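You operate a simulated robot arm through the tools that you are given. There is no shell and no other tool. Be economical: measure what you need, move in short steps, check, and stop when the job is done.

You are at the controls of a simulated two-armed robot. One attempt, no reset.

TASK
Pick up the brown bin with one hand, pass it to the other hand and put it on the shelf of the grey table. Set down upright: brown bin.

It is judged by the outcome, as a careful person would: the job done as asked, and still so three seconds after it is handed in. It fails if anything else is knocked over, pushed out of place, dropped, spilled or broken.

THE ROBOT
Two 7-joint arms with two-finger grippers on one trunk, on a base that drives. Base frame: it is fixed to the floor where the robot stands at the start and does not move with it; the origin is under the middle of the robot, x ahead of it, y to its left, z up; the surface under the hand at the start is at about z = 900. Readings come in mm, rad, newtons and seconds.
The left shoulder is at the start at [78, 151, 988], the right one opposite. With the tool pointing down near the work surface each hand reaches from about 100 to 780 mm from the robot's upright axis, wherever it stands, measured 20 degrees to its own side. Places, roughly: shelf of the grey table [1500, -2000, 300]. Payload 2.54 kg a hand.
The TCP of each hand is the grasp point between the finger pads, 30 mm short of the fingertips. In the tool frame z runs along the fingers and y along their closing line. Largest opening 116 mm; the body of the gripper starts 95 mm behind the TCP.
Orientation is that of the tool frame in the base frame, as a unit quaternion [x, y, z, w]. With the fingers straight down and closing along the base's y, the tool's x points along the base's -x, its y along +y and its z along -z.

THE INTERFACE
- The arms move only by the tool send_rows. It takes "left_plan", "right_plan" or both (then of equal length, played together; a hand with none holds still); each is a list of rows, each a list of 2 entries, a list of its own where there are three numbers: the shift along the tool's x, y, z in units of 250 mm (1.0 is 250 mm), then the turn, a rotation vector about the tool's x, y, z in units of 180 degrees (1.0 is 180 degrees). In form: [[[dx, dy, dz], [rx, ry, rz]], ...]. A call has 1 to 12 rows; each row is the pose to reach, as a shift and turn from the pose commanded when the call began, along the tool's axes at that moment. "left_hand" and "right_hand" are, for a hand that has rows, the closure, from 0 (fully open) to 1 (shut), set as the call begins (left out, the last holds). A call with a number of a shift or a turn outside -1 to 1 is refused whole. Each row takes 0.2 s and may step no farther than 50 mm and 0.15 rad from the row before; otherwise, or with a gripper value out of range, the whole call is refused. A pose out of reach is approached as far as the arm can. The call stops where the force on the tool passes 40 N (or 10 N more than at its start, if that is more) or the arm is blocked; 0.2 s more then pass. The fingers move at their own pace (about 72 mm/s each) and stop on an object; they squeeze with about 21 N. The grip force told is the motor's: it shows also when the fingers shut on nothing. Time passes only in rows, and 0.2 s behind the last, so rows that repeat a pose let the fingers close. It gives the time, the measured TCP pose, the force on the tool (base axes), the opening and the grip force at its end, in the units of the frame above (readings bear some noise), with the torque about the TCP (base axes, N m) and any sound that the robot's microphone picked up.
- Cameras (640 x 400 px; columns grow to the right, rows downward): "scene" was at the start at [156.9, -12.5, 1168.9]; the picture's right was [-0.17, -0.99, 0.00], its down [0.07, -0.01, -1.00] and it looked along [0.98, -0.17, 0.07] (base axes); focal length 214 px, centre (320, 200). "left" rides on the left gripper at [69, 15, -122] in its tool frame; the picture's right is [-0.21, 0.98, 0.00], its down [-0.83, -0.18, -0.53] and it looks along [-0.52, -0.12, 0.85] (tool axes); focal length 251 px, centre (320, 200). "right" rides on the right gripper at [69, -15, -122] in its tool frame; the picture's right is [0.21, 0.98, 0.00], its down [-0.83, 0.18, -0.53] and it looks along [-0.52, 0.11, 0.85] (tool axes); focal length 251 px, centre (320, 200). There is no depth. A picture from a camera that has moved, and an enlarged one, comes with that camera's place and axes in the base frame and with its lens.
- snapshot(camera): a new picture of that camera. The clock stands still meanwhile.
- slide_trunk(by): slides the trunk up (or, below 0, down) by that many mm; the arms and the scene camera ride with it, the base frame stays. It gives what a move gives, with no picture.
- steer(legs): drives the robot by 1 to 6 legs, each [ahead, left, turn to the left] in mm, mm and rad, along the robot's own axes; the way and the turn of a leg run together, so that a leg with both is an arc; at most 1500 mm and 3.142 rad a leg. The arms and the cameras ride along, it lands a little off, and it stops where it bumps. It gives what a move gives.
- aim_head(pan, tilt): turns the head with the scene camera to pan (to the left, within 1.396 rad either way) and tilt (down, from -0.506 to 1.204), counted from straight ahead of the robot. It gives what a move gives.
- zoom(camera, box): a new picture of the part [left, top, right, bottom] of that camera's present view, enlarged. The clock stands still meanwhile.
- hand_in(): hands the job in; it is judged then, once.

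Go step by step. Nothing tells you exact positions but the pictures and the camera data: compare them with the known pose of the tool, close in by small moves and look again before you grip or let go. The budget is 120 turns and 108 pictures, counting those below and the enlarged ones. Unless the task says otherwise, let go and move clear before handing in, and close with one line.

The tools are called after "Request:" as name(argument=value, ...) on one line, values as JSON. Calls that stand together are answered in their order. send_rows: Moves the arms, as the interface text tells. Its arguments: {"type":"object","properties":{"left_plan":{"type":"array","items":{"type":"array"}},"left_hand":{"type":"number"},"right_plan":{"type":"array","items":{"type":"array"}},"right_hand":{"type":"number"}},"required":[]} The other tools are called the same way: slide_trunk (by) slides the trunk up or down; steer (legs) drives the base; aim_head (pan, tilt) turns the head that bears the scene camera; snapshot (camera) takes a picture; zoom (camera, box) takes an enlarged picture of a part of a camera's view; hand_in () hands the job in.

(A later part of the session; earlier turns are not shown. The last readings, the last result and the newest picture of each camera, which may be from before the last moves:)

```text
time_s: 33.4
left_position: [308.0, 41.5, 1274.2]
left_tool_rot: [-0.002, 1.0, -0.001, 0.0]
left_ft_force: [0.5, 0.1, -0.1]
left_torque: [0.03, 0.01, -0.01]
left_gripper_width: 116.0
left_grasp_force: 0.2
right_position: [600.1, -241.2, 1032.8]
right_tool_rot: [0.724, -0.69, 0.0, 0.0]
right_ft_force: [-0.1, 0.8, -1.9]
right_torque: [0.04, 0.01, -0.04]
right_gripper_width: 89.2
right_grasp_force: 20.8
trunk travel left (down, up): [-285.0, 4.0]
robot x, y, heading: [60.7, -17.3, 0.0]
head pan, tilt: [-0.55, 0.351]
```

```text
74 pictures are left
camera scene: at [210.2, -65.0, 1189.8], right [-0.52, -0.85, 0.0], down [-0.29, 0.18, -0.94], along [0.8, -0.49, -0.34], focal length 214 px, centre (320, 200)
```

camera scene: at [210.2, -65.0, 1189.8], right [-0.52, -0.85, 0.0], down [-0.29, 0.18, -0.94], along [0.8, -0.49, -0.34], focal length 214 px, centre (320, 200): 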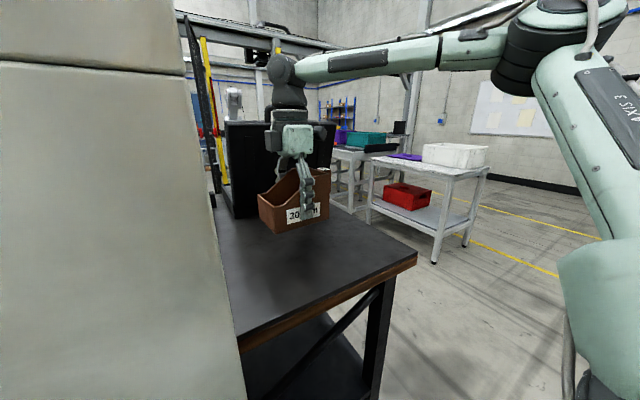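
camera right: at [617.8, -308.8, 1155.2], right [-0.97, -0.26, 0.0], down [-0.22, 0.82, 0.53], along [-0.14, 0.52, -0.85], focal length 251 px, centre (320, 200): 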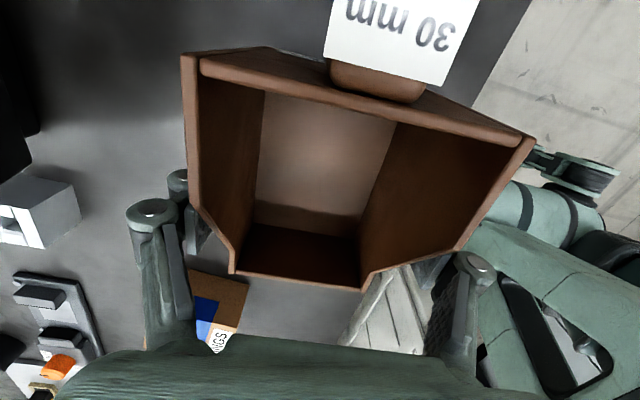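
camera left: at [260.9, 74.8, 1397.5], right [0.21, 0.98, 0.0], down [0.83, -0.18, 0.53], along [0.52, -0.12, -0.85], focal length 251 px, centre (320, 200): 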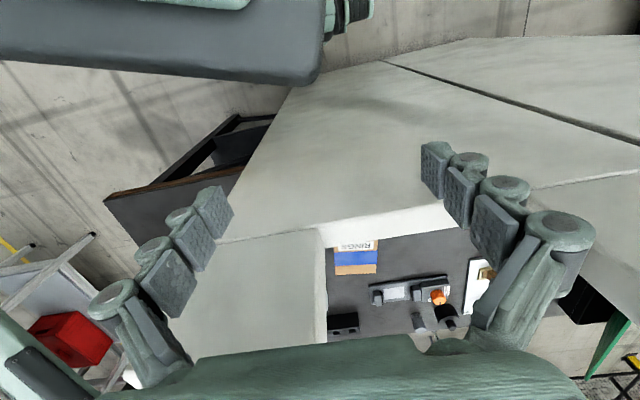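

The bin is held well and clear of everything. I'll strafe right, out past the end of the table, to have space for the handover.

Request:
steer(legs=[[0, -350, 0]])

Request:
aim_head(pan=-0.95, tilt=0.35)

Request:
snapshot(camera="scene")

```text
time_s: 37.3
left_position: [308.2, -310.3, 1273.8]
left_tool_rot: [-0.001, 1.0, 0.0, 0.0]
left_ft_force: [-0.4, -0.6, -0.4]
left_torque: [0.02, -0.02, 0.02]
left_gripper_width: 116.1
left_grasp_force: 0.1
right_position: [599.6, -593.1, 1033.6]
right_tool_rot: [0.723, -0.691, 0.0, 0.0]
right_ft_force: [0.3, -1.4, -1.5]
right_torque: [0.02, 0.01, 0.01]
right_gripper_width: 89.4
right_grasp_force: 20.9
trunk travel left (down, up): [-285.0, 4.0]
robot x, y, heading: [61.5, -367.5, -0.002]
head pan, tilt: [-0.55, 0.351]
```

```text
time_s: 38.2
left_position: [309.2, -312.4, 1275.8]
left_tool_rot: [-0.002, 1.0, -0.007, 0.002]
left_ft_force: [23.0, -49.0, 21.7]
left_torque: [2.24, 1.51, 2.17]
left_gripper_width: 117.3
left_grasp_force: 0.1
right_position: [598.8, -593.5, 1033.6]
right_tool_rot: [0.722, -0.691, -0.001, 0.0]
right_ft_force: [-0.4, -0.1, -1.0]
right_torque: [0.05, 0.02, -0.01]
right_gripper_width: 89.5
right_grasp_force: 20.5
trunk travel left (down, up): [-285.0, 4.0]
robot x, y, heading: [61.2, -365.1, 0.0]
head pan, tilt: [-0.949, 0.351]
```

```text
73 pictures are left
camera scene: at [201.5, -428.6, 1196.5], right [-0.66, -0.75, 0.0], down [-0.21, 0.18, -0.96], along [0.72, -0.63, -0.28], focal length 214 px, centre (320, 200)
```

scene: 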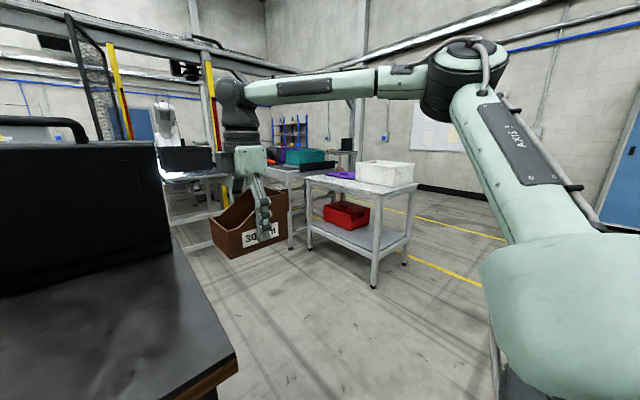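

The head has nudged the left arm (50 N on it), so I'll free it by moving the left hand forward and out again. There's space now.

Request:
send_rows(left_plan=[[[-0.1, 0.1, 0], [0, 0, 0]], [[-0.25, 0.25, 0], [0, 0, 0]], [[-0.36, 0.36, 0], [0, 0, 0]], [[-0.36, 0.36, 0], [0, 0, 0]]])

Request:
aim_head(pan=-0.9, tilt=0.35)

Request:
steer(legs=[[0, -300, 0]])

Request:
snapshot(camera="scene")

```text
refused: row 2 steps farther than a row can; nothing moved
```

```text
time_s: 38.8
left_position: [307.3, -312.5, 1274.8]
left_tool_rot: [-0.002, 1.0, -0.007, 0.001]
left_ft_force: [26.5, -48.3, 24.1]
left_torque: [1.94, 1.89, 2.25]
left_gripper_width: 116.8
left_grasp_force: 0.1
right_position: [598.9, -592.9, 1033.1]
right_tool_rot: [0.722, -0.692, 0.0, 0.0]
right_ft_force: [-0.3, 0.2, -2.0]
right_torque: [0.05, 0.03, 0.01]
right_gripper_width: 89.5
right_grasp_force: 21.2
trunk travel left (down, up): [-285.0, 4.0]
robot x, y, heading: [62.7, -371.3, -0.001]
head pan, tilt: [-0.901, 0.351]
```

```text
time_s: 42.3
left_position: [309.3, -616.5, 1275.0]
left_tool_rot: [-0.003, 1.0, -0.008, 0.002]
left_ft_force: [28.6, -48.0, 24.3]
left_torque: [1.84, 2.1, 2.24]
left_gripper_width: 117.0
left_grasp_force: 0.0
right_position: [600.3, -894.0, 1033.9]
right_tool_rot: [0.723, -0.691, 0.0, 0.0]
right_ft_force: [0.2, 0.5, -1.1]
right_torque: [0.02, 0.0, -0.03]
right_gripper_width: 89.3
right_grasp_force: 20.9
trunk travel left (down, up): [-285.0, 4.0]
robot x, y, heading: [61.0, -670.1, 0.003]
head pan, tilt: [-0.901, 0.351]
```

```text
72 pictures are left
camera scene: at [201.8, -731.8, 1196.8], right [-0.66, -0.75, 0.0], down [-0.21, 0.18, -0.96], along [0.72, -0.63, -0.27], focal length 214 px, centre (320, 200)
```

scene: 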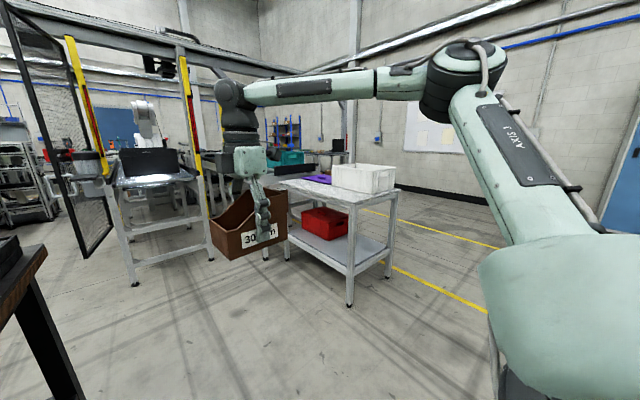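

I'll repeat the left-hand release with smaller steps.

Request:
send_rows(left_plan=[[[-0.1, 0.1, 0], [0, 0, 0]], [[-0.22, 0.22, 0], [0, 0, 0]], [[-0.34, 0.34, 0], [0, 0, 0]], [[-0.34, 0.34, 0], [0, 0, 0]]])

Request:
aim_head(pan=-0.7, tilt=0.35)

Request:
snapshot(camera="scene")

```text
time_s: 43.3
left_position: [393.2, -533.7, 1275.5]
left_tool_rot: [-0.003, 1.0, -0.008, 0.002]
left_ft_force: [0.3, -0.4, 0.2]
left_torque: [-0.03, -0.01, -0.02]
left_gripper_width: 116.4
left_grasp_force: 0.0
right_position: [599.6, -894.6, 1032.0]
right_tool_rot: [0.724, -0.69, 0.0, 0.0]
right_ft_force: [0.0, 0.6, -0.8]
right_torque: [0.04, -0.02, 0.0]
right_gripper_width: 89.5
right_grasp_force: 20.8
trunk travel left (down, up): [-285.0, 4.0]
robot x, y, heading: [60.0, -670.7, -0.001]
head pan, tilt: [-0.901, 0.351]
```

```text
time_s: 44.0
left_position: [392.8, -532.9, 1275.0]
left_tool_rot: [-0.003, 1.0, -0.008, 0.002]
left_ft_force: [0.1, -0.8, 0.9]
left_torque: [0.0, 0.01, 0.02]
left_gripper_width: 116.1
left_grasp_force: 0.0
right_position: [599.0, -894.9, 1032.8]
right_tool_rot: [0.723, -0.69, 0.0, 0.001]
right_ft_force: [-0.5, -0.1, -1.3]
right_torque: [0.0, -0.03, 0.02]
right_gripper_width: 89.2
right_grasp_force: 21.4
trunk travel left (down, up): [-285.0, 4.0]
robot x, y, heading: [59.5, -674.5, 0.008]
head pan, tilt: [-0.7, 0.351]
```

```text
71 pictures are left
camera scene: at [202.8, -730.0, 1189.8], right [-0.64, -0.77, 0.0], down [-0.26, 0.22, -0.94], along [0.72, -0.6, -0.34], focal length 214 px, centre (320, 200)
```

scene: 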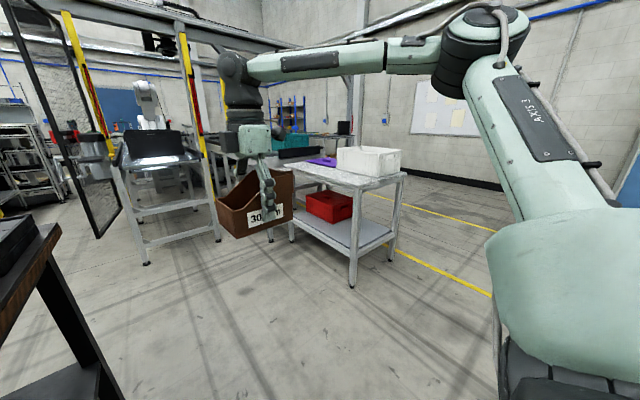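

There's space for the handover now. First I'll slowly rotate the right hand so that the bin's handle side faces the robot.

Request:
send_rows(right_plan=[[[0, 0, 0.02], [0, 0, 0.03]], [[0, 0, 0.04], [0, 0, 0.07]], [[0, 0, 0.06], [0, 0, 0.115]], [[0, 0, 0.08], [0, 0, 0.16]], [[0, 0, 0.1], [0, 0, 0.205]], [[0, 0, 0.12], [0, 0, 0.25]], [[0, 0, 0.14], [0, 0, 0.295]], [[0, 0, 0.16], [0, 0, 0.34]], [[0, 0, 0.18], [0, 0, 0.385]], [[0, 0, 0.2], [0, 0, 0.43]], [[0, 0, 0.21], [0, 0, 0.475]], [[0, 0, 0.21], [0, 0, 0.5144]]])

Request:
snapshot(camera="right")

Request:
snapshot(camera="scene")

```text
time_s: 46.6
left_position: [392.9, -532.3, 1276.3]
left_tool_rot: [-0.003, 1.0, -0.008, 0.002]
left_ft_force: [-0.2, -0.5, 0.2]
left_torque: [-0.01, -0.03, 0.0]
left_gripper_width: 115.9
left_grasp_force: 0.1
right_position: [600.3, -893.3, 981.3]
right_tool_rot: [0.0, 1.0, 0.0, -0.001]
right_ft_force: [0.2, 0.0, -1.6]
right_torque: [-0.01, -0.05, 0.01]
right_gripper_width: 89.3
right_grasp_force: 20.7
trunk travel left (down, up): [-285.0, 4.0]
robot x, y, heading: [59.8, -669.6, -0.002]
head pan, tilt: [-0.7, 0.351]
```

```text
70 pictures are left
camera right: at [531.2, -909.3, 1103.0], right [-0.22, 0.98, 0.0], down [0.83, 0.18, 0.53], along [0.52, 0.11, -0.85], focal length 251 px, centre (320, 200)
```

right: 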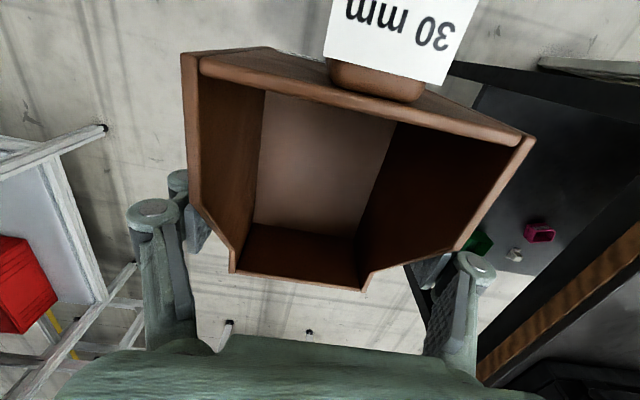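

```text
69 pictures are left
camera scene: at [202.8, -729.9, 1189.8], right [-0.64, -0.77, 0.0], down [-0.26, 0.22, -0.94], along [0.72, -0.6, -0.34], focal length 214 px, centre (320, 200)
```

scene: 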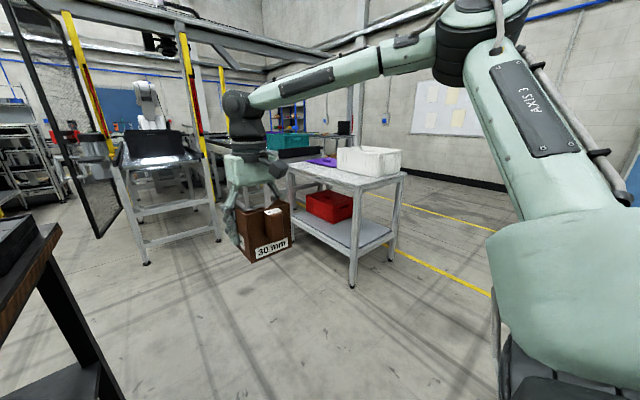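

The bin is secure, with the handle toward the robot. Next I'll bring it in toward the middle, and look.

Request:
send_rows(right_plan=[[[0, 0.02, 0.01], [0, 0, 0]], [[0, 0.055, 0.02], [0, 0, 0]], [[0, 0.095, 0.035], [0, 0, 0]], [[0, 0.135, 0.05], [0, 0, 0]], [[0, 0.175, 0.065], [0, 0, 0]], [[0, 0.215, 0.08], [0, 0, 0]], [[0, 0.255, 0.095], [0, 0, 0]], [[0, 0.295, 0.11], [0, 0, 0]], [[0, 0.335, 0.125], [0, 0, 0]], [[0, 0.375, 0.14], [0, 0, 0]], [[0, 0.415, 0.15], [0, 0, 0]], [[0, 0.44, 0.16], [0, 0, 0]]])

Request:
aim_head(pan=-0.3, tilt=0.6)

Request:
snapshot(camera="scene")

```text
time_s: 49.2
left_position: [393.0, -533.5, 1274.8]
left_tool_rot: [-0.003, 1.0, -0.008, 0.002]
left_ft_force: [-0.2, 0.3, 0.3]
left_torque: [-0.01, -0.02, -0.02]
left_gripper_width: 116.0
left_grasp_force: 0.0
right_position: [599.9, -784.7, 941.2]
right_tool_rot: [-0.001, 1.0, -0.001, -0.001]
right_ft_force: [-0.5, -0.7, -2.1]
right_torque: [0.01, -0.04, -0.01]
right_gripper_width: 89.4
right_grasp_force: 21.5
trunk travel left (down, up): [-285.0, 4.0]
robot x, y, heading: [59.6, -672.9, -0.001]
head pan, tilt: [-0.7, 0.351]
```

```text
time_s: 50.1
left_position: [392.2, -532.8, 1275.6]
left_tool_rot: [-0.002, 1.0, -0.007, 0.001]
left_ft_force: [-0.4, 0.3, -0.1]
left_torque: [0.0, 0.01, -0.04]
left_gripper_width: 116.2
left_grasp_force: 0.0
right_position: [599.3, -783.9, 940.5]
right_tool_rot: [-0.001, 1.0, 0.0, 0.0]
right_ft_force: [0.9, -0.1, -1.3]
right_torque: [-0.01, -0.05, 0.0]
right_gripper_width: 89.6
right_grasp_force: 20.7
trunk travel left (down, up): [-285.0, 4.0]
robot x, y, heading: [63.5, -672.8, 0.004]
head pan, tilt: [-0.3, 0.6]
```

```text
68 pictures are left
camera scene: at [216.0, -696.1, 1167.1], right [-0.29, -0.96, 0.0], down [-0.54, 0.17, -0.83], along [0.79, -0.24, -0.56], focal length 214 px, centre (320, 200)
```

scene: 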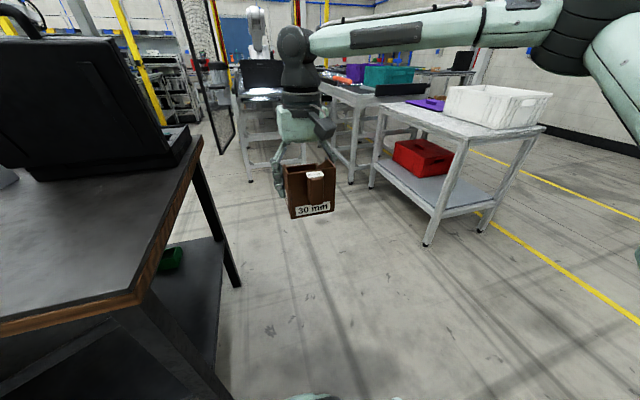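

The bin hangs level with the handle toward me. Now I'll pitch the left hand forward to about 40° below horizontal while lowering it partway.

Request:
send_rows(left_plan=[[[0, -0.04, 0.06], [0, -0.04, 0]], [[0, -0.08, 0.14], [0, -0.08, 0]], [[0, -0.12, 0.22], [0, -0.12, 0]], [[0, -0.18, 0.3], [0, -0.16, 0]], [[0, -0.24, 0.38], [0, -0.2, 0]], [[0, -0.3, 0.46], [0, -0.24, 0]], [[0, -0.36, 0.54], [0, -0.278, 0]], [[0, -0.36, 0.54], [0, -0.278, 0]]])

Request:
snapshot(camera="scene")

Request:
snapshot(camera="left")

```text
time_s: 51.1
left_position: [399.8, -568.6, 1212.6]
left_tool_rot: [-0.016, 0.972, -0.013, 0.233]
left_ft_force: [1.6, 0.9, 1.7]
left_torque: [-0.13, 0.27, -0.03]
left_gripper_width: 115.7
left_grasp_force: 0.1
right_position: [599.6, -785.7, 941.9]
right_tool_rot: [-0.001, 1.0, 0.0, 0.0]
right_ft_force: [0.7, -0.2, -1.7]
right_torque: [0.01, -0.06, -0.01]
right_gripper_width: 89.3
right_grasp_force: 20.8
trunk travel left (down, up): [-285.0, 4.0]
robot x, y, heading: [63.0, -672.7, 0.001]
head pan, tilt: [-0.3, 0.6]
stopped in row 4 (left hand): the force on the tool passed its limit at 74 N (the readings are from after the stop); the commanded pose is now the measured one
```

```text
67 pictures are left
camera scene: at [216.0, -696.1, 1166.5], right [-0.29, -0.96, 0.0], down [-0.54, 0.17, -0.82], along [0.79, -0.24, -0.57], focal length 214 px, centre (320, 200)
```

scene: 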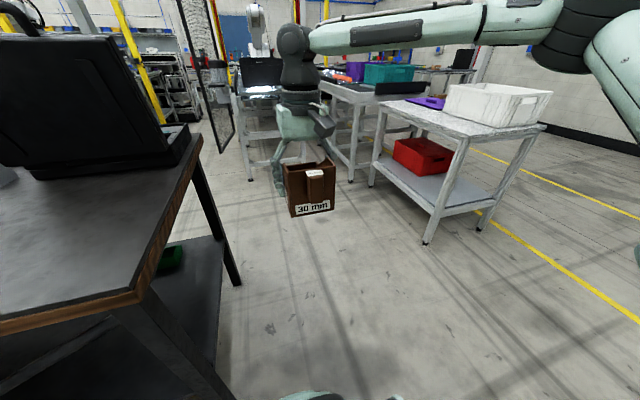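

```text
66 pictures are left
camera left: at [284.2, -553.4, 1288.1], right [0.17, 0.98, 0.07], down [0.5, -0.14, 0.86], along [0.85, -0.11, -0.51], focal length 251 px, centre (320, 200)
```

left: 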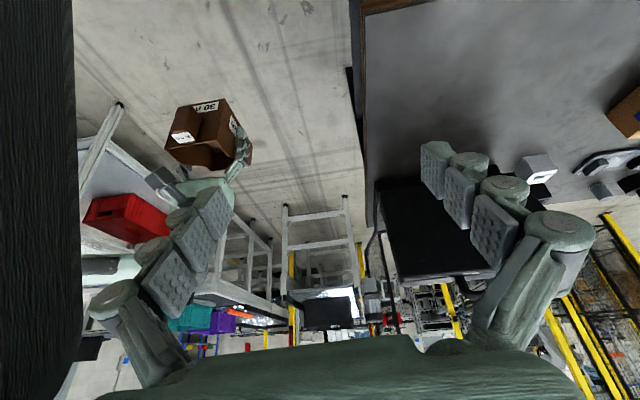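

The left hand is bumping near the head, so I'll move it forward, outward and down before tilting further.

Request:
send_rows(left_plan=[[[-0.044, 0.04, 0.134], [0, 0, 0]], [[-0.088, 0.08, 0.268], [0, 0, 0]], [[-0.132, 0.12, 0.4], [0, 0, 0]], [[-0.176, 0.16, 0.537], [0, 0, 0]], [[-0.176, 0.16, 0.537], [0, -0.04, 0]], [[-0.176, 0.16, 0.537], [0, -0.085, 0]], [[-0.176, 0.16, 0.537], [0, -0.128, 0]], [[-0.176, 0.16, 0.537], [0, -0.128, 0]]])

Request:
snapshot(camera="left")

Request:
snapshot(camera="scene")

```text
time_s: 52.9
left_position: [496.9, -529.2, 1111.4]
left_tool_rot: [-0.018, 0.906, -0.01, 0.423]
left_ft_force: [0.3, -0.1, -0.4]
left_torque: [0.01, 0.03, 0.01]
left_gripper_width: 116.1
left_grasp_force: 0.0
right_position: [599.8, -783.5, 941.8]
right_tool_rot: [-0.001, 1.0, 0.0, 0.0]
right_ft_force: [-0.3, -0.7, -1.4]
right_torque: [0.04, -0.02, 0.0]
right_gripper_width: 89.3
right_grasp_force: 20.6
trunk travel left (down, up): [-285.0, 4.0]
robot x, y, heading: [61.8, -675.2, 0.002]
head pan, tilt: [-0.3, 0.6]
```

```text
65 pictures are left
camera left: at [361.4, -517.5, 1135.2], right [0.11, 0.98, 0.13], down [0.12, -0.15, 0.98], along [0.99, -0.09, -0.14], focal length 251 px, centre (320, 200)
```

left: 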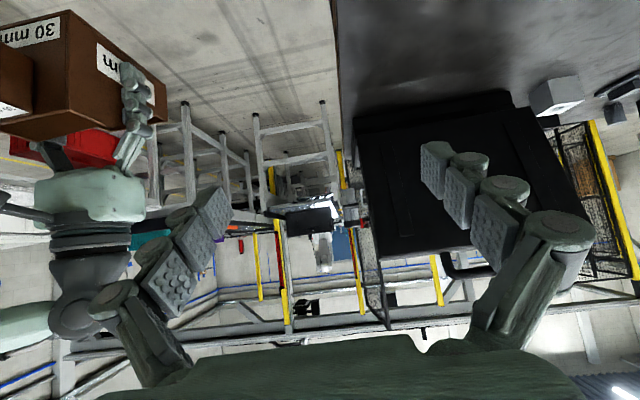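

```text
64 pictures are left
camera scene: at [216.0, -696.0, 1167.0], right [-0.29, -0.96, 0.0], down [-0.54, 0.17, -0.82], along [0.79, -0.24, -0.57], focal length 214 px, centre (320, 200)
```

scene: 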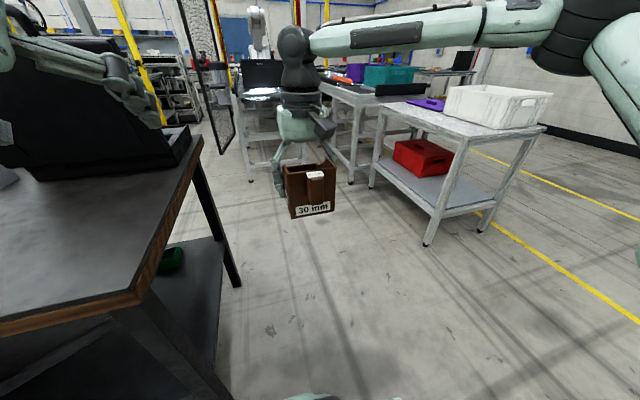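

The left hand is now at 40° below horizontal. To keep its wrist away from the head, I'll first move the bin farther out and lower.

Request:
send_rows(right_plan=[[[-0.01, 0, 0.02], [0, 0, 0]], [[-0.03, 0, 0.05], [0, 0, 0]], [[-0.055, 0, 0.085], [0, 0, 0]], [[-0.08, 0, 0.12], [0, 0, 0]], [[-0.105, 0, 0.155], [0, 0, 0]], [[-0.13, 0, 0.19], [0, 0, 0]], [[-0.155, 0, 0.225], [0, 0, 0]], [[-0.18, 0, 0.26], [0, 0, 0]], [[-0.2, 0, 0.295], [0, 0, 0]], [[-0.22, 0, 0.33], [0, 0, 0]], [[-0.24, 0, 0.35], [0, 0, 0]], [[-0.24, 0, 0.36], [0, 0, 0]]])

Request:
snapshot(camera="right")

```text
time_s: 55.5
left_position: [498.5, -530.4, 1110.7]
left_tool_rot: [-0.017, 0.906, -0.01, 0.422]
left_ft_force: [0.1, 0.5, -0.3]
left_torque: [0.02, 0.0, 0.0]
left_gripper_width: 115.9
left_grasp_force: 0.1
right_position: [638.7, -809.0, 859.8]
right_tool_rot: [-0.001, 1.0, 0.001, 0.0]
right_ft_force: [0.0, -0.3, -1.1]
right_torque: [0.0, -0.02, 0.02]
right_gripper_width: 89.6
right_grasp_force: 21.1
right hand out of reach, approached as far as the arm can: row 5, 6, 7, 8, 9, 10, 11, 12
trunk travel left (down, up): [-285.0, 4.0]
robot x, y, heading: [58.9, -671.7, 0.002]
head pan, tilt: [-0.3, 0.6]
```

```text
63 pictures are left
camera right: at [569.4, -824.9, 981.5], right [-0.22, 0.98, 0.0], down [0.82, 0.18, 0.54], along [0.52, 0.12, -0.84], focal length 251 px, centre (320, 200)
```

right: 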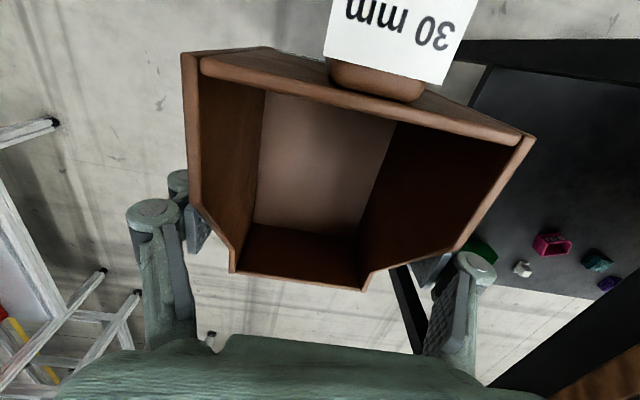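

The bin's back wall is at x≈579, centre y≈-809, z 819–917. I'll bring the left hand down and across toward a spot behind the handle.

Request:
send_rows(left_plan=[[[0.09, -0.08, 0.08], [0, 0, 0.004]], [[0.18, -0.16, 0.16], [0, 0, 0.008]], [[0.27, -0.24, 0.25], [0, 0, 0.013]], [[0.36, -0.32, 0.34], [0, 0, 0.013]], [[0.44, -0.39, 0.42], [0, 0, 0.013]], [[0.51, -0.44, 0.481], [0, 0, 0.013]], [[0.51, -0.44, 0.481], [0, 0, 0.013]]])

Request:
snapshot(camera="left")

Request:
snapshot(camera="scene")

```text
time_s: 57.1
left_position: [512.0, -643.1, 940.7]
left_tool_rot: [0.0, 0.906, -0.001, 0.424]
left_ft_force: [-0.3, 0.4, -0.1]
left_torque: [0.03, 0.0, -0.02]
left_gripper_width: 116.0
left_grasp_force: 0.1
right_position: [638.9, -811.0, 860.3]
right_tool_rot: [0.0, 1.0, 0.001, 0.001]
right_ft_force: [0.2, 0.3, -1.4]
right_torque: [0.01, -0.05, -0.01]
right_gripper_width: 89.6
right_grasp_force: 20.8
trunk travel left (down, up): [-285.0, 4.0]
robot x, y, heading: [60.1, -667.8, 0.001]
head pan, tilt: [-0.3, 0.6]
```

```text
62 pictures are left
camera left: at [375.8, -627.7, 965.4], right [0.14, 0.98, 0.16], down [0.12, -0.18, 0.98], along [0.98, -0.12, -0.14], focal length 251 px, centre (320, 200)
```

left: 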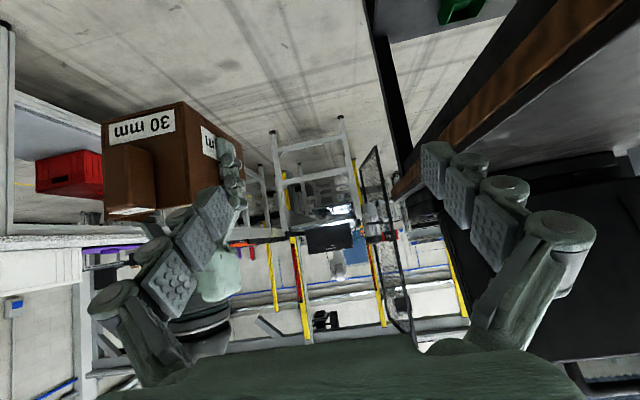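

```text
61 pictures are left
camera scene: at [215.9, -696.0, 1167.1], right [-0.29, -0.96, 0.0], down [-0.54, 0.17, -0.83], along [0.79, -0.24, -0.56], focal length 214 px, centre (320, 200)
```

scene: 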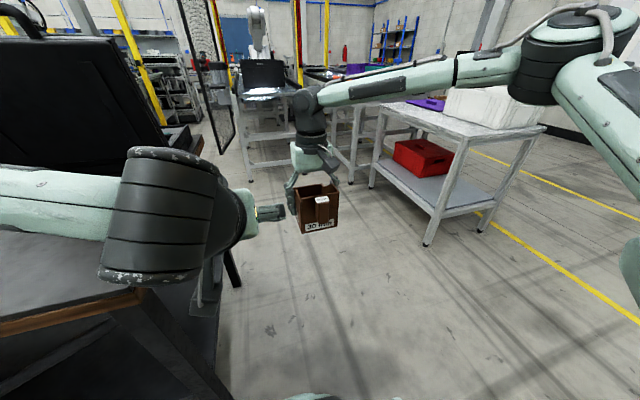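

Orientation is exact now. I'll slide sideways to line up with the bin's centre line, slightly backed off.

Request:
send_rows(left_plan=[[[0, -0.1, -0.06], [0, 0, 0]], [[0, -0.24, -0.06], [0, 0, 0]], [[0, -0.38, -0.06], [0, 0, 0]], [[0, -0.52, -0.06], [0, 0, 0]], [[0, -0.62, -0.06], [0, 0, 0]], [[0, -0.668, -0.06], [0, 0, 0]], [[0, -0.668, -0.06], [0, 0, 0]]])

Request:
snapshot(camera="left")

Request:
snapshot(camera="right")

Request:
snapshot(camera="scene")

```text
time_s: 58.7
left_position: [498.5, -812.0, 949.0]
left_tool_rot: [0.0, 0.906, -0.001, 0.424]
left_ft_force: [0.5, -0.5, 0.5]
left_torque: [0.0, -0.01, -0.02]
left_gripper_width: 115.9
left_grasp_force: 0.1
right_position: [638.6, -809.4, 859.8]
right_tool_rot: [-0.001, 1.0, 0.0, 0.001]
right_ft_force: [0.2, -0.4, -2.4]
right_torque: [0.01, -0.05, 0.03]
right_gripper_width: 89.3
right_grasp_force: 21.4
trunk travel left (down, up): [-285.0, 4.0]
robot x, y, heading: [59.8, -672.9, 0.0]
head pan, tilt: [-0.3, 0.6]
```

```text
60 pictures are left
camera left: at [363.5, -796.5, 974.2], right [0.14, 0.98, 0.16], down [0.12, -0.18, 0.98], along [0.98, -0.12, -0.14], focal length 251 px, centre (320, 200)
```

left: 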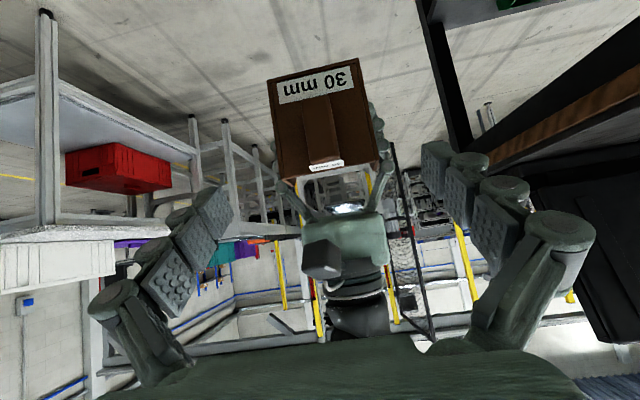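

```text
59 pictures are left
camera right: at [569.3, -824.8, 981.5], right [-0.22, 0.98, 0.0], down [0.82, 0.18, 0.54], along [0.52, 0.12, -0.84], focal length 251 px, centre (320, 200)
```

right: 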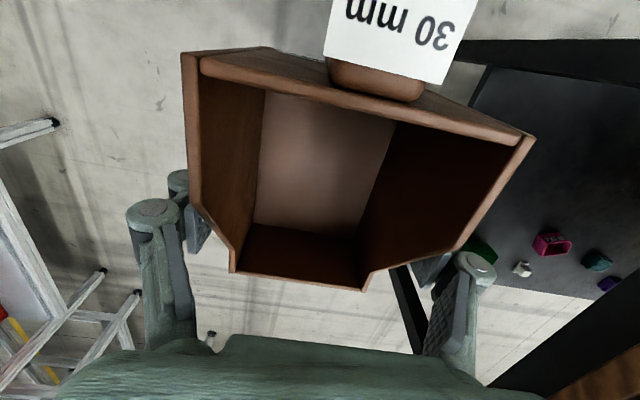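

```text
58 pictures are left
camera scene: at [215.9, -696.0, 1167.1], right [-0.29, -0.96, 0.0], down [-0.54, 0.17, -0.82], along [0.79, -0.24, -0.57], focal length 214 px, centre (320, 200)
```

scene: 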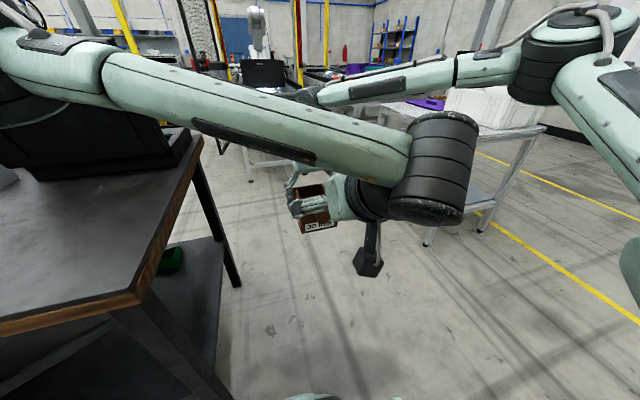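

Left view confirms the bin's back centre is at y≈-810.6, with width 90. I'll advance along the finger axis most of the way, then look.

Request:
send_rows(left_plan=[[[0, 0.005, 0.06], [0, 0, 0]], [[0.002, 0.006, 0.12], [0, 0, 0]], [[0.004, 0.006, 0.18], [0, 0, 0]], [[0.006, 0.006, 0.24], [0, 0, 0]], [[0.008, 0.006, 0.3], [0, 0, 0]], [[0.01, 0.006, 0.34], [0, 0, 0]], [[0.01, 0.006, 0.34], [0, 0, 0]]])

Request:
snapshot(camera="left")

Request:
snapshot(camera="right")

```text
time_s: 60.3
left_position: [562.1, -808.3, 892.9]
left_tool_rot: [0.0, 0.906, -0.001, 0.424]
left_ft_force: [0.4, 0.1, 0.7]
left_torque: [0.03, 0.0, 0.02]
left_gripper_width: 115.8
left_grasp_force: 0.0
right_position: [638.7, -809.5, 860.8]
right_tool_rot: [-0.001, 1.0, 0.0, 0.001]
right_ft_force: [-0.5, -0.4, -1.2]
right_torque: [-0.02, -0.03, -0.01]
right_gripper_width: 89.7
right_grasp_force: 20.8
trunk travel left (down, up): [-285.0, 4.0]
robot x, y, heading: [59.1, -669.9, 0.007]
head pan, tilt: [-0.3, 0.6]
```

```text
57 pictures are left
camera left: at [427.0, -794.3, 917.3], right [0.14, 0.98, 0.16], down [0.12, -0.18, 0.98], along [0.98, -0.12, -0.14], focal length 251 px, centre (320, 200)
```

left: 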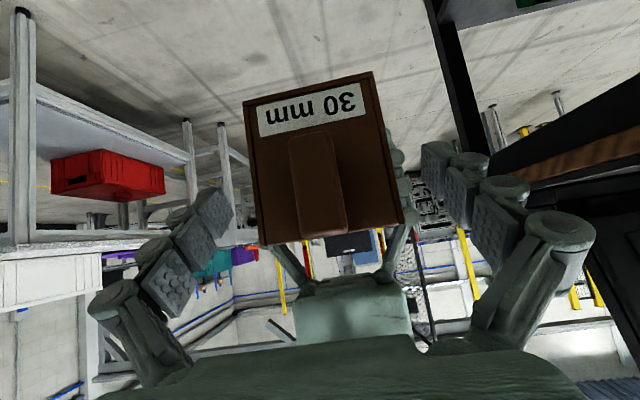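

```text
56 pictures are left
camera right: at [569.3, -824.8, 981.6], right [-0.22, 0.98, 0.0], down [0.82, 0.18, 0.54], along [0.52, 0.12, -0.84], focal length 251 px, centre (320, 200)
```

right: 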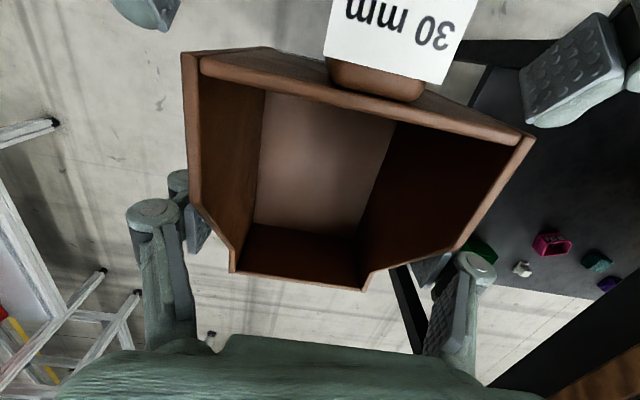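

Both fingers straddle the bin symmetrically. I'll advance the last 38 mm.

Request:
send_rows(left_plan=[[[0, -0.003, 0.04], [0, 0, 0]], [[0, -0.006, 0.08], [0, 0, 0]], [[0, -0.006, 0.12], [0, 0, 0]], [[0, -0.006, 0.15], [0, 0, 0]], [[0, -0.006, 0.15], [0, 0, 0]]])

Request:
snapshot(camera="left")

Request:
snapshot(camera="right")

```text
time_s: 61.5
left_position: [591.4, -811.6, 867.1]
left_tool_rot: [0.001, 0.906, -0.001, 0.423]
left_ft_force: [-0.1, 0.6, 0.7]
left_torque: [0.01, -0.02, 0.0]
left_gripper_width: 115.9
left_grasp_force: 0.1
right_position: [637.6, -810.7, 859.4]
right_tool_rot: [-0.002, 1.0, 0.0, 0.001]
right_ft_force: [-0.2, 0.6, -1.2]
right_torque: [-0.01, -0.04, -0.01]
right_gripper_width: 89.5
right_grasp_force: 21.0
trunk travel left (down, up): [-285.0, 4.0]
robot x, y, heading: [62.4, -670.2, -0.001]
head pan, tilt: [-0.3, 0.6]
```

```text
55 pictures are left
camera left: at [455.5, -796.2, 893.1], right [0.14, 0.98, 0.16], down [0.12, -0.18, 0.98], along [0.98, -0.12, -0.14], focal length 251 px, centre (320, 200)
```

left: 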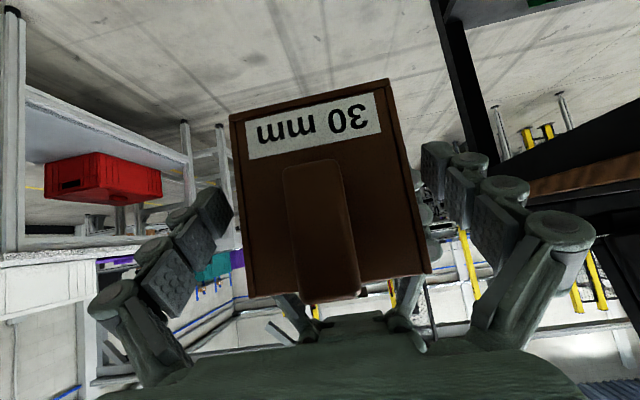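

```text
54 pictures are left
camera right: at [569.3, -824.9, 981.5], right [-0.22, 0.98, 0.0], down [0.82, 0.18, 0.54], along [0.52, 0.12, -0.84], focal length 251 px, centre (320, 200)
```

right: 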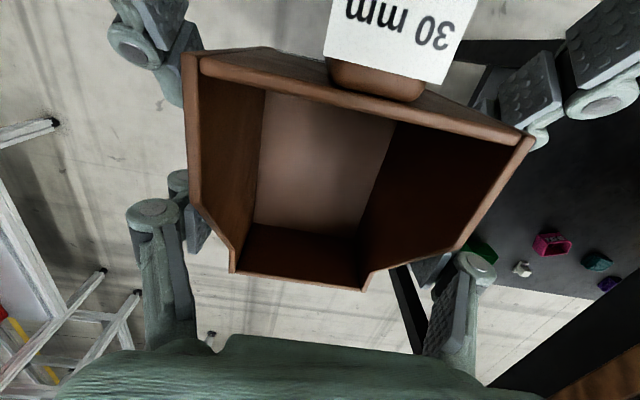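

Left fingers flank the tall back section, clear of the right fingers. Closing the left hand.

Request:
send_rows(left_plan=[[[0, 0.002, 0], [0, 0, 0]], [[0, 0.003, 0], [0, 0, 0]], [[0, 0.003, 0], [0, 0, 0]], [[0, 0.003, 0], [0, 0, 0]], [[0, 0.003, 0], [0, 0, 0]], [[0, 0.003, 0], [0, 0, 0]]], left_hand=1)

Request:
snapshot(camera="left")

Request:
snapshot(camera="right")

```text
time_s: 62.9
left_position: [592.2, -810.5, 868.2]
left_tool_rot: [0.0, 0.907, 0.0, 0.422]
left_ft_force: [-6.3, 7.2, 3.2]
left_torque: [0.25, -0.04, 0.3]
left_gripper_width: 89.5
left_grasp_force: 20.7
right_position: [638.5, -809.9, 859.9]
right_tool_rot: [-0.001, 1.0, 0.001, -0.001]
right_ft_force: [7.1, -7.6, -5.4]
right_torque: [-0.23, -0.1, 0.03]
right_gripper_width: 89.5
right_grasp_force: 21.0
trunk travel left (down, up): [-285.0, 4.0]
robot x, y, heading: [59.8, -671.4, -0.002]
head pan, tilt: [-0.3, 0.6]
```

```text
53 pictures are left
camera left: at [455.9, -794.9, 893.4], right [0.14, 0.98, 0.16], down [0.12, -0.18, 0.98], along [0.98, -0.12, -0.14], focal length 251 px, centre (320, 200)
```

left: 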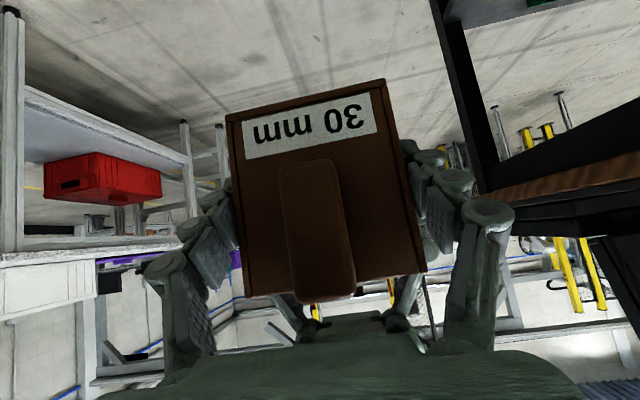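

```text
52 pictures are left
camera right: at [569.6, -825.2, 981.4], right [-0.22, 0.98, 0.0], down [0.82, 0.18, 0.54], along [0.52, 0.12, -0.84], focal length 251 px, centre (320, 200)
```

right: 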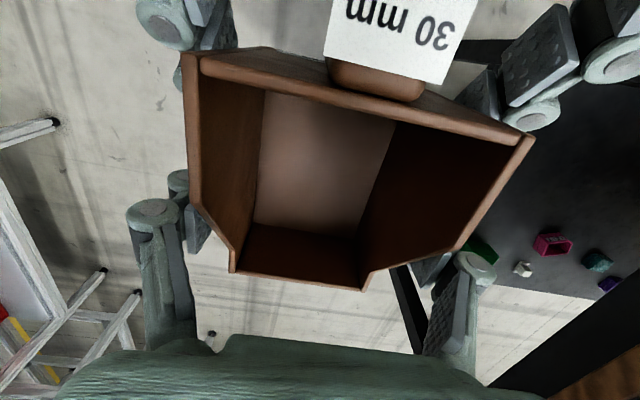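

Both hands hold it with small internal forces. I'll open the right hand while it stays still.

Request:
send_rows(right_plan=[[[0, 0, 0], [0, 0, 0]], [[0, 0, 0], [0, 0, 0]], [[0, 0, 0], [0, 0, 0]]], right_hand=0)

Request:
snapshot(camera="right")

```text
time_s: 63.7
left_position: [592.5, -810.5, 869.0]
left_tool_rot: [0.0, 0.906, -0.001, 0.423]
left_ft_force: [0.2, 0.5, 0.4]
left_torque: [0.01, 0.03, 0.02]
left_gripper_width: 89.5
left_grasp_force: 21.2
right_position: [638.2, -808.7, 860.6]
right_tool_rot: [-0.002, 1.0, 0.001, 0.001]
right_ft_force: [-0.1, 0.5, -0.4]
right_torque: [0.02, -0.02, -0.01]
right_gripper_width: 116.0
right_grasp_force: 0.0
trunk travel left (down, up): [-285.0, 4.0]
robot x, y, heading: [55.8, -675.6, -0.004]
head pan, tilt: [-0.3, 0.6]
```

```text
51 pictures are left
camera right: at [569.3, -824.8, 981.6], right [-0.22, 0.98, 0.0], down [0.82, 0.18, 0.54], along [0.52, 0.12, -0.84], focal length 251 px, centre (320, 200)
```

right: 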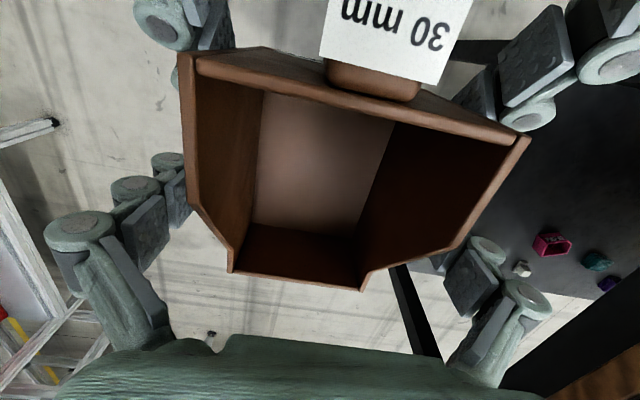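

The left hand holds it alone. I'll raise the right hand straight up and out.

Request:
send_rows(right_plan=[[[0, 0, -0.08], [0, 0, 0]], [[0, 0, -0.16], [0, 0, 0]], [[0, 0, -0.24], [0, 0, 0]], [[0, 0, -0.32], [0, 0, 0]], [[0, 0, -0.4], [0, 0, 0]], [[0, 0, -0.48], [0, 0, 0]], [[0, 0, -0.48], [0, 0, 0]]])

Request:
snapshot(camera="right")

Request:
snapshot(camera="left")

```text
time_s: 65.3
left_position: [591.7, -809.7, 868.5]
left_tool_rot: [0.0, 0.906, -0.001, 0.424]
left_ft_force: [0.9, 0.6, -0.4]
left_torque: [-0.02, 0.08, 0.0]
left_gripper_width: 89.5
left_grasp_force: 20.7
right_position: [637.7, -810.0, 980.7]
right_tool_rot: [-0.001, 1.0, 0.0, 0.0]
right_ft_force: [-0.9, 0.2, 0.6]
right_torque: [0.0, -0.04, -0.04]
right_gripper_width: 116.1
right_grasp_force: 0.0
trunk travel left (down, up): [-285.0, 4.0]
robot x, y, heading: [60.0, -671.8, 0.004]
head pan, tilt: [-0.3, 0.6]
```

```text
50 pictures are left
camera right: at [568.6, -824.0, 1101.9], right [-0.22, 0.98, 0.0], down [0.83, 0.18, 0.53], along [0.52, 0.12, -0.85], focal length 251 px, centre (320, 200)
```

right: 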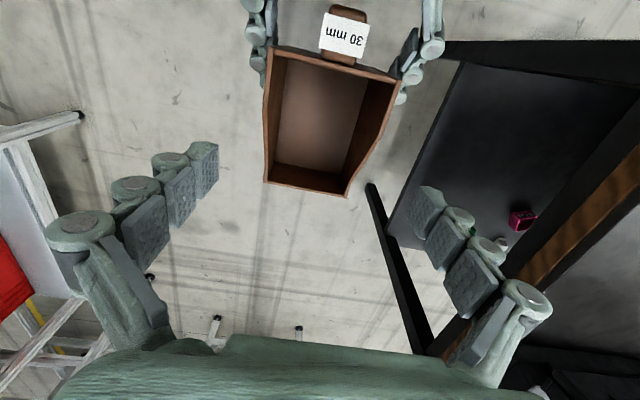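

```text
49 pictures are left
camera left: at [455.9, -795.1, 893.4], right [0.14, 0.98, 0.16], down [0.12, -0.18, 0.98], along [0.98, -0.12, -0.14], focal length 251 px, centre (320, 200)
```

left: 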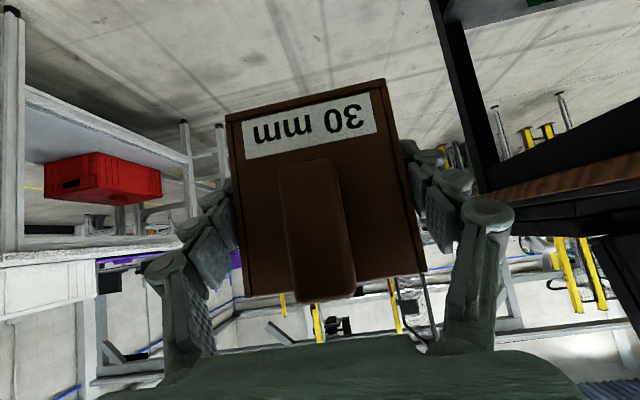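

The handover worked. I'll move the right hand away to the right and pull it in, keeping it high.

Request:
send_rows(right_plan=[[[0, -0.18, 0], [0, 0, 0]], [[0, -0.36, 0], [0, 0, 0]], [[0.05, -0.54, 0], [0, 0, 0]], [[0.2, -0.62, -0.08], [0, 0, 0]], [[0.35, -0.68, -0.14], [0, 0, 0]], [[0.5, -0.7, -0.22], [0, 0, 0]], [[0.64, -0.7, -0.32], [0, 0, 0]], [[0.78, -0.7, -0.42], [0, 0, 0]], [[0.78, -0.7, -0.42], [0, 0, 0]]])

Request:
aim_head(pan=-0.9, tilt=0.4)

Request:
snapshot(camera="scene")

```text
time_s: 67.3
left_position: [591.3, -810.3, 867.6]
left_tool_rot: [0.0, 0.906, -0.001, 0.423]
left_ft_force: [-1.1, 0.4, -0.5]
left_torque: [0.01, 0.03, -0.05]
left_gripper_width: 89.5
left_grasp_force: 21.3
right_position: [443.9, -985.3, 1082.2]
right_tool_rot: [-0.001, 1.0, 0.0, 0.0]
right_ft_force: [-0.5, 0.1, 0.2]
right_torque: [0.01, 0.02, -0.01]
right_gripper_width: 115.8
right_grasp_force: 0.0
trunk travel left (down, up): [-285.0, 4.0]
robot x, y, heading: [60.9, -674.5, 0.002]
head pan, tilt: [-0.3, 0.6]
```

```text
time_s: 68.3
left_position: [591.3, -809.8, 869.1]
left_tool_rot: [0.0, 0.906, 0.0, 0.423]
left_ft_force: [0.1, -1.0, 0.2]
left_torque: [-0.01, 0.03, 0.02]
left_gripper_width: 89.4
left_grasp_force: 20.9
right_position: [443.0, -984.9, 1082.3]
right_tool_rot: [0.0, 1.0, 0.0, 0.001]
right_ft_force: [0.4, 0.1, 0.0]
right_torque: [-0.01, 0.0, 0.0]
right_gripper_width: 116.0
right_grasp_force: 0.0
trunk travel left (down, up): [-285.0, 4.0]
robot x, y, heading: [65.0, -671.2, 0.0]
head pan, tilt: [-0.901, 0.4]
```

```text
48 pictures are left
camera scene: at [189.2, -742.5, 1185.3], right [-0.78, -0.62, 0.0], down [-0.24, 0.3, -0.92], along [0.57, -0.72, -0.39], focal length 214 px, centre (320, 200)
```

scene: 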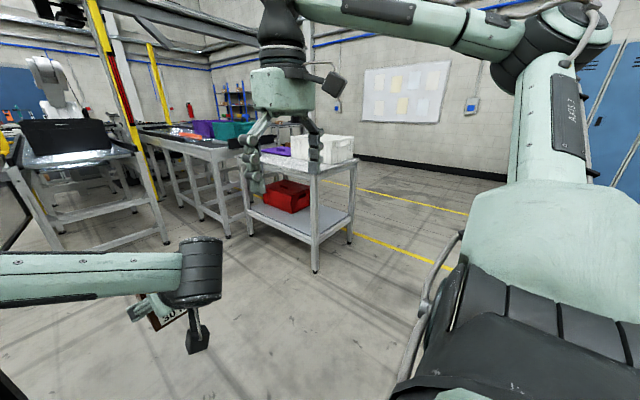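

The grey table's near short end lies around x≈1060 and spans y≈-1770 to -2350, with its top at about z 830. The red crate occupies the far half of the shelf. I'll zoom for detail and tuck the right hand higher.

Request:
zoom(camera="scene", box=[220, 120, 380, 280])

Request:
send_rows(right_plan=[[[0.05, -0.05, -0.15], [0, 0, 0]], [[0.1, -0.1, -0.3], [0, 0, 0]], [[0.15, -0.1, -0.45], [0, 0, 0]], [[0.2, -0.1, -0.6], [0, 0, 0]], [[0.24, -0.1, -0.76], [0, 0, 0]], [[0.24, -0.1, -0.76], [0, 0, 0]]])

Request:
snapshot(camera="scene")

```text
2.50 times, centred on (300, 200) of scene
camera zoom: at [189.2, -742.5, 1185.3], right [-0.78, -0.62, 0.0], down [-0.24, 0.3, -0.92], along [0.57, -0.72, -0.39], focal length 536 px, centre (370, 200)
```

zoom: 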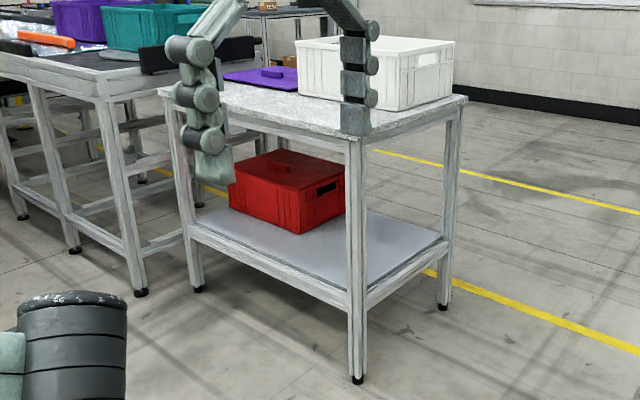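

```text
time_s: 69.7
left_position: [591.9, -810.5, 868.0]
left_tool_rot: [0.0, 0.906, 0.0, 0.423]
left_ft_force: [-0.2, 0.8, 0.3]
left_torque: [0.01, 0.01, 0.02]
left_gripper_width: 89.3
left_grasp_force: 21.0
right_position: [384.4, -1009.8, 1267.0]
right_tool_rot: [-0.002, 1.0, 0.001, 0.001]
right_ft_force: [0.0, 0.0, 0.0]
right_torque: [0.02, -0.01, 0.03]
right_gripper_width: 116.0
right_grasp_force: 0.1
right hand out of reach, approached as far as the arm can: row 5, 6
trunk travel left (down, up): [-285.0, 4.0]
robot x, y, heading: [59.7, -672.8, 0.004]
head pan, tilt: [-0.901, 0.4]
```

```text
46 pictures are left
camera scene: at [189.4, -742.9, 1185.2], right [-0.78, -0.62, 0.0], down [-0.24, 0.3, -0.92], along [0.57, -0.72, -0.39], focal length 214 px, centre (320, 200)
```

scene: 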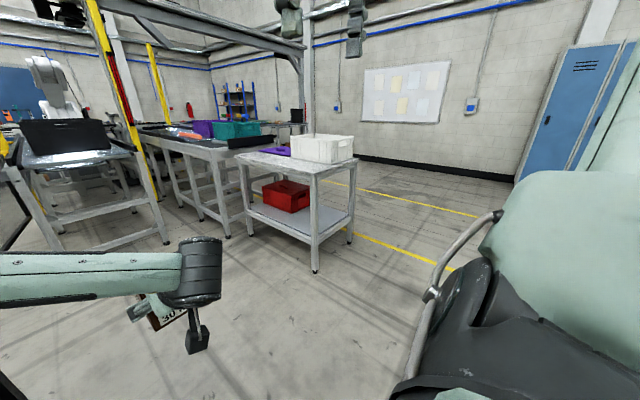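

The table legs sit at x 1050–1884, y -1768 to -2277, and the red crate is at x≥1466, so the near end of the shelf is free. I'll strafe right to line up with it, keeping my heading.

Request:
steer(legs=[[0, -600, 0], [0, -600, 0]])

Request:
aim_head(pan=-0.4, tilt=0.45)

Request:
snapshot(camera="scene")

Request:
snapshot(camera="left")

```text
time_s: 81.9
left_position: [594.5, -2028.1, 867.7]
left_tool_rot: [0.003, 0.906, -0.002, 0.423]
left_ft_force: [0.6, 0.0, 0.0]
left_torque: [0.04, 0.05, -0.03]
left_gripper_width: 89.3
left_grasp_force: 21.1
right_position: [386.3, -2225.5, 1266.4]
right_tool_rot: [0.002, 1.0, 0.001, 0.002]
right_ft_force: [0.3, 0.5, 0.0]
right_torque: [0.02, -0.01, -0.01]
right_gripper_width: 116.1
right_grasp_force: 0.1
trunk travel left (down, up): [-285.0, 4.0]
robot x, y, heading: [64.6, -1893.3, -0.003]
head pan, tilt: [-0.901, 0.4]
```

```text
time_s: 82.9
left_position: [593.5, -2027.7, 869.2]
left_tool_rot: [0.002, 0.906, -0.002, 0.423]
left_ft_force: [0.4, 0.0, -0.9]
left_torque: [0.04, 0.05, 0.01]
left_gripper_width: 89.3
left_grasp_force: 21.0
right_position: [385.6, -2227.0, 1267.8]
right_tool_rot: [0.001, 1.0, 0.001, 0.001]
right_ft_force: [-0.8, 0.4, 1.1]
right_torque: [0.01, 0.03, -0.03]
right_gripper_width: 115.9
right_grasp_force: 0.1
trunk travel left (down, up): [-285.0, 4.0]
robot x, y, heading: [63.2, -1884.6, -0.006]
head pan, tilt: [-0.4, 0.45]
```

```text
45 pictures are left
camera scene: at [218.9, -1921.5, 1180.6], right [-0.39, -0.92, 0.0], down [-0.4, 0.17, -0.9], along [0.83, -0.35, -0.44], focal length 214 px, centre (320, 200)
```

scene: 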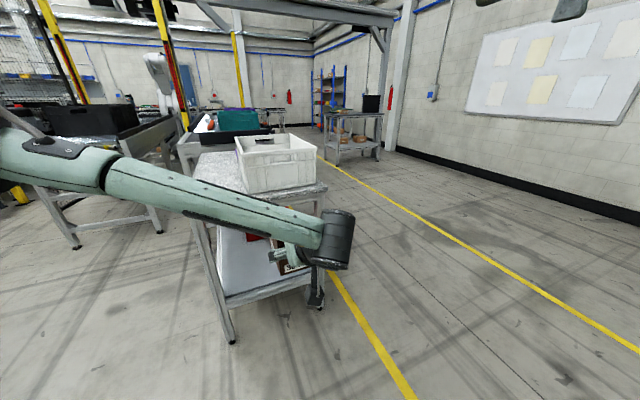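

```text
44 pictures are left
camera left: at [458.3, -2011.9, 893.4], right [0.14, 0.98, 0.16], down [0.12, -0.18, 0.98], along [0.98, -0.12, -0.14], focal length 251 px, centre (320, 200)
```

left: 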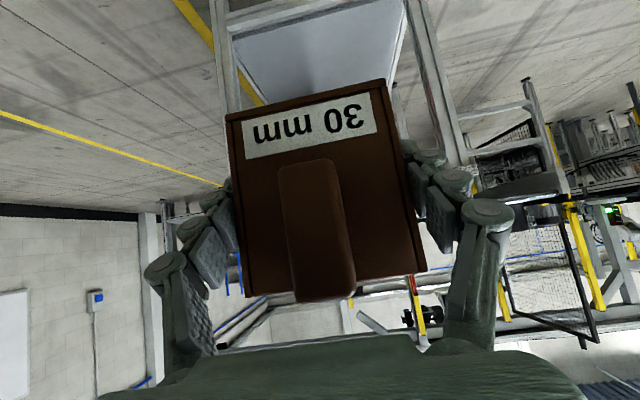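

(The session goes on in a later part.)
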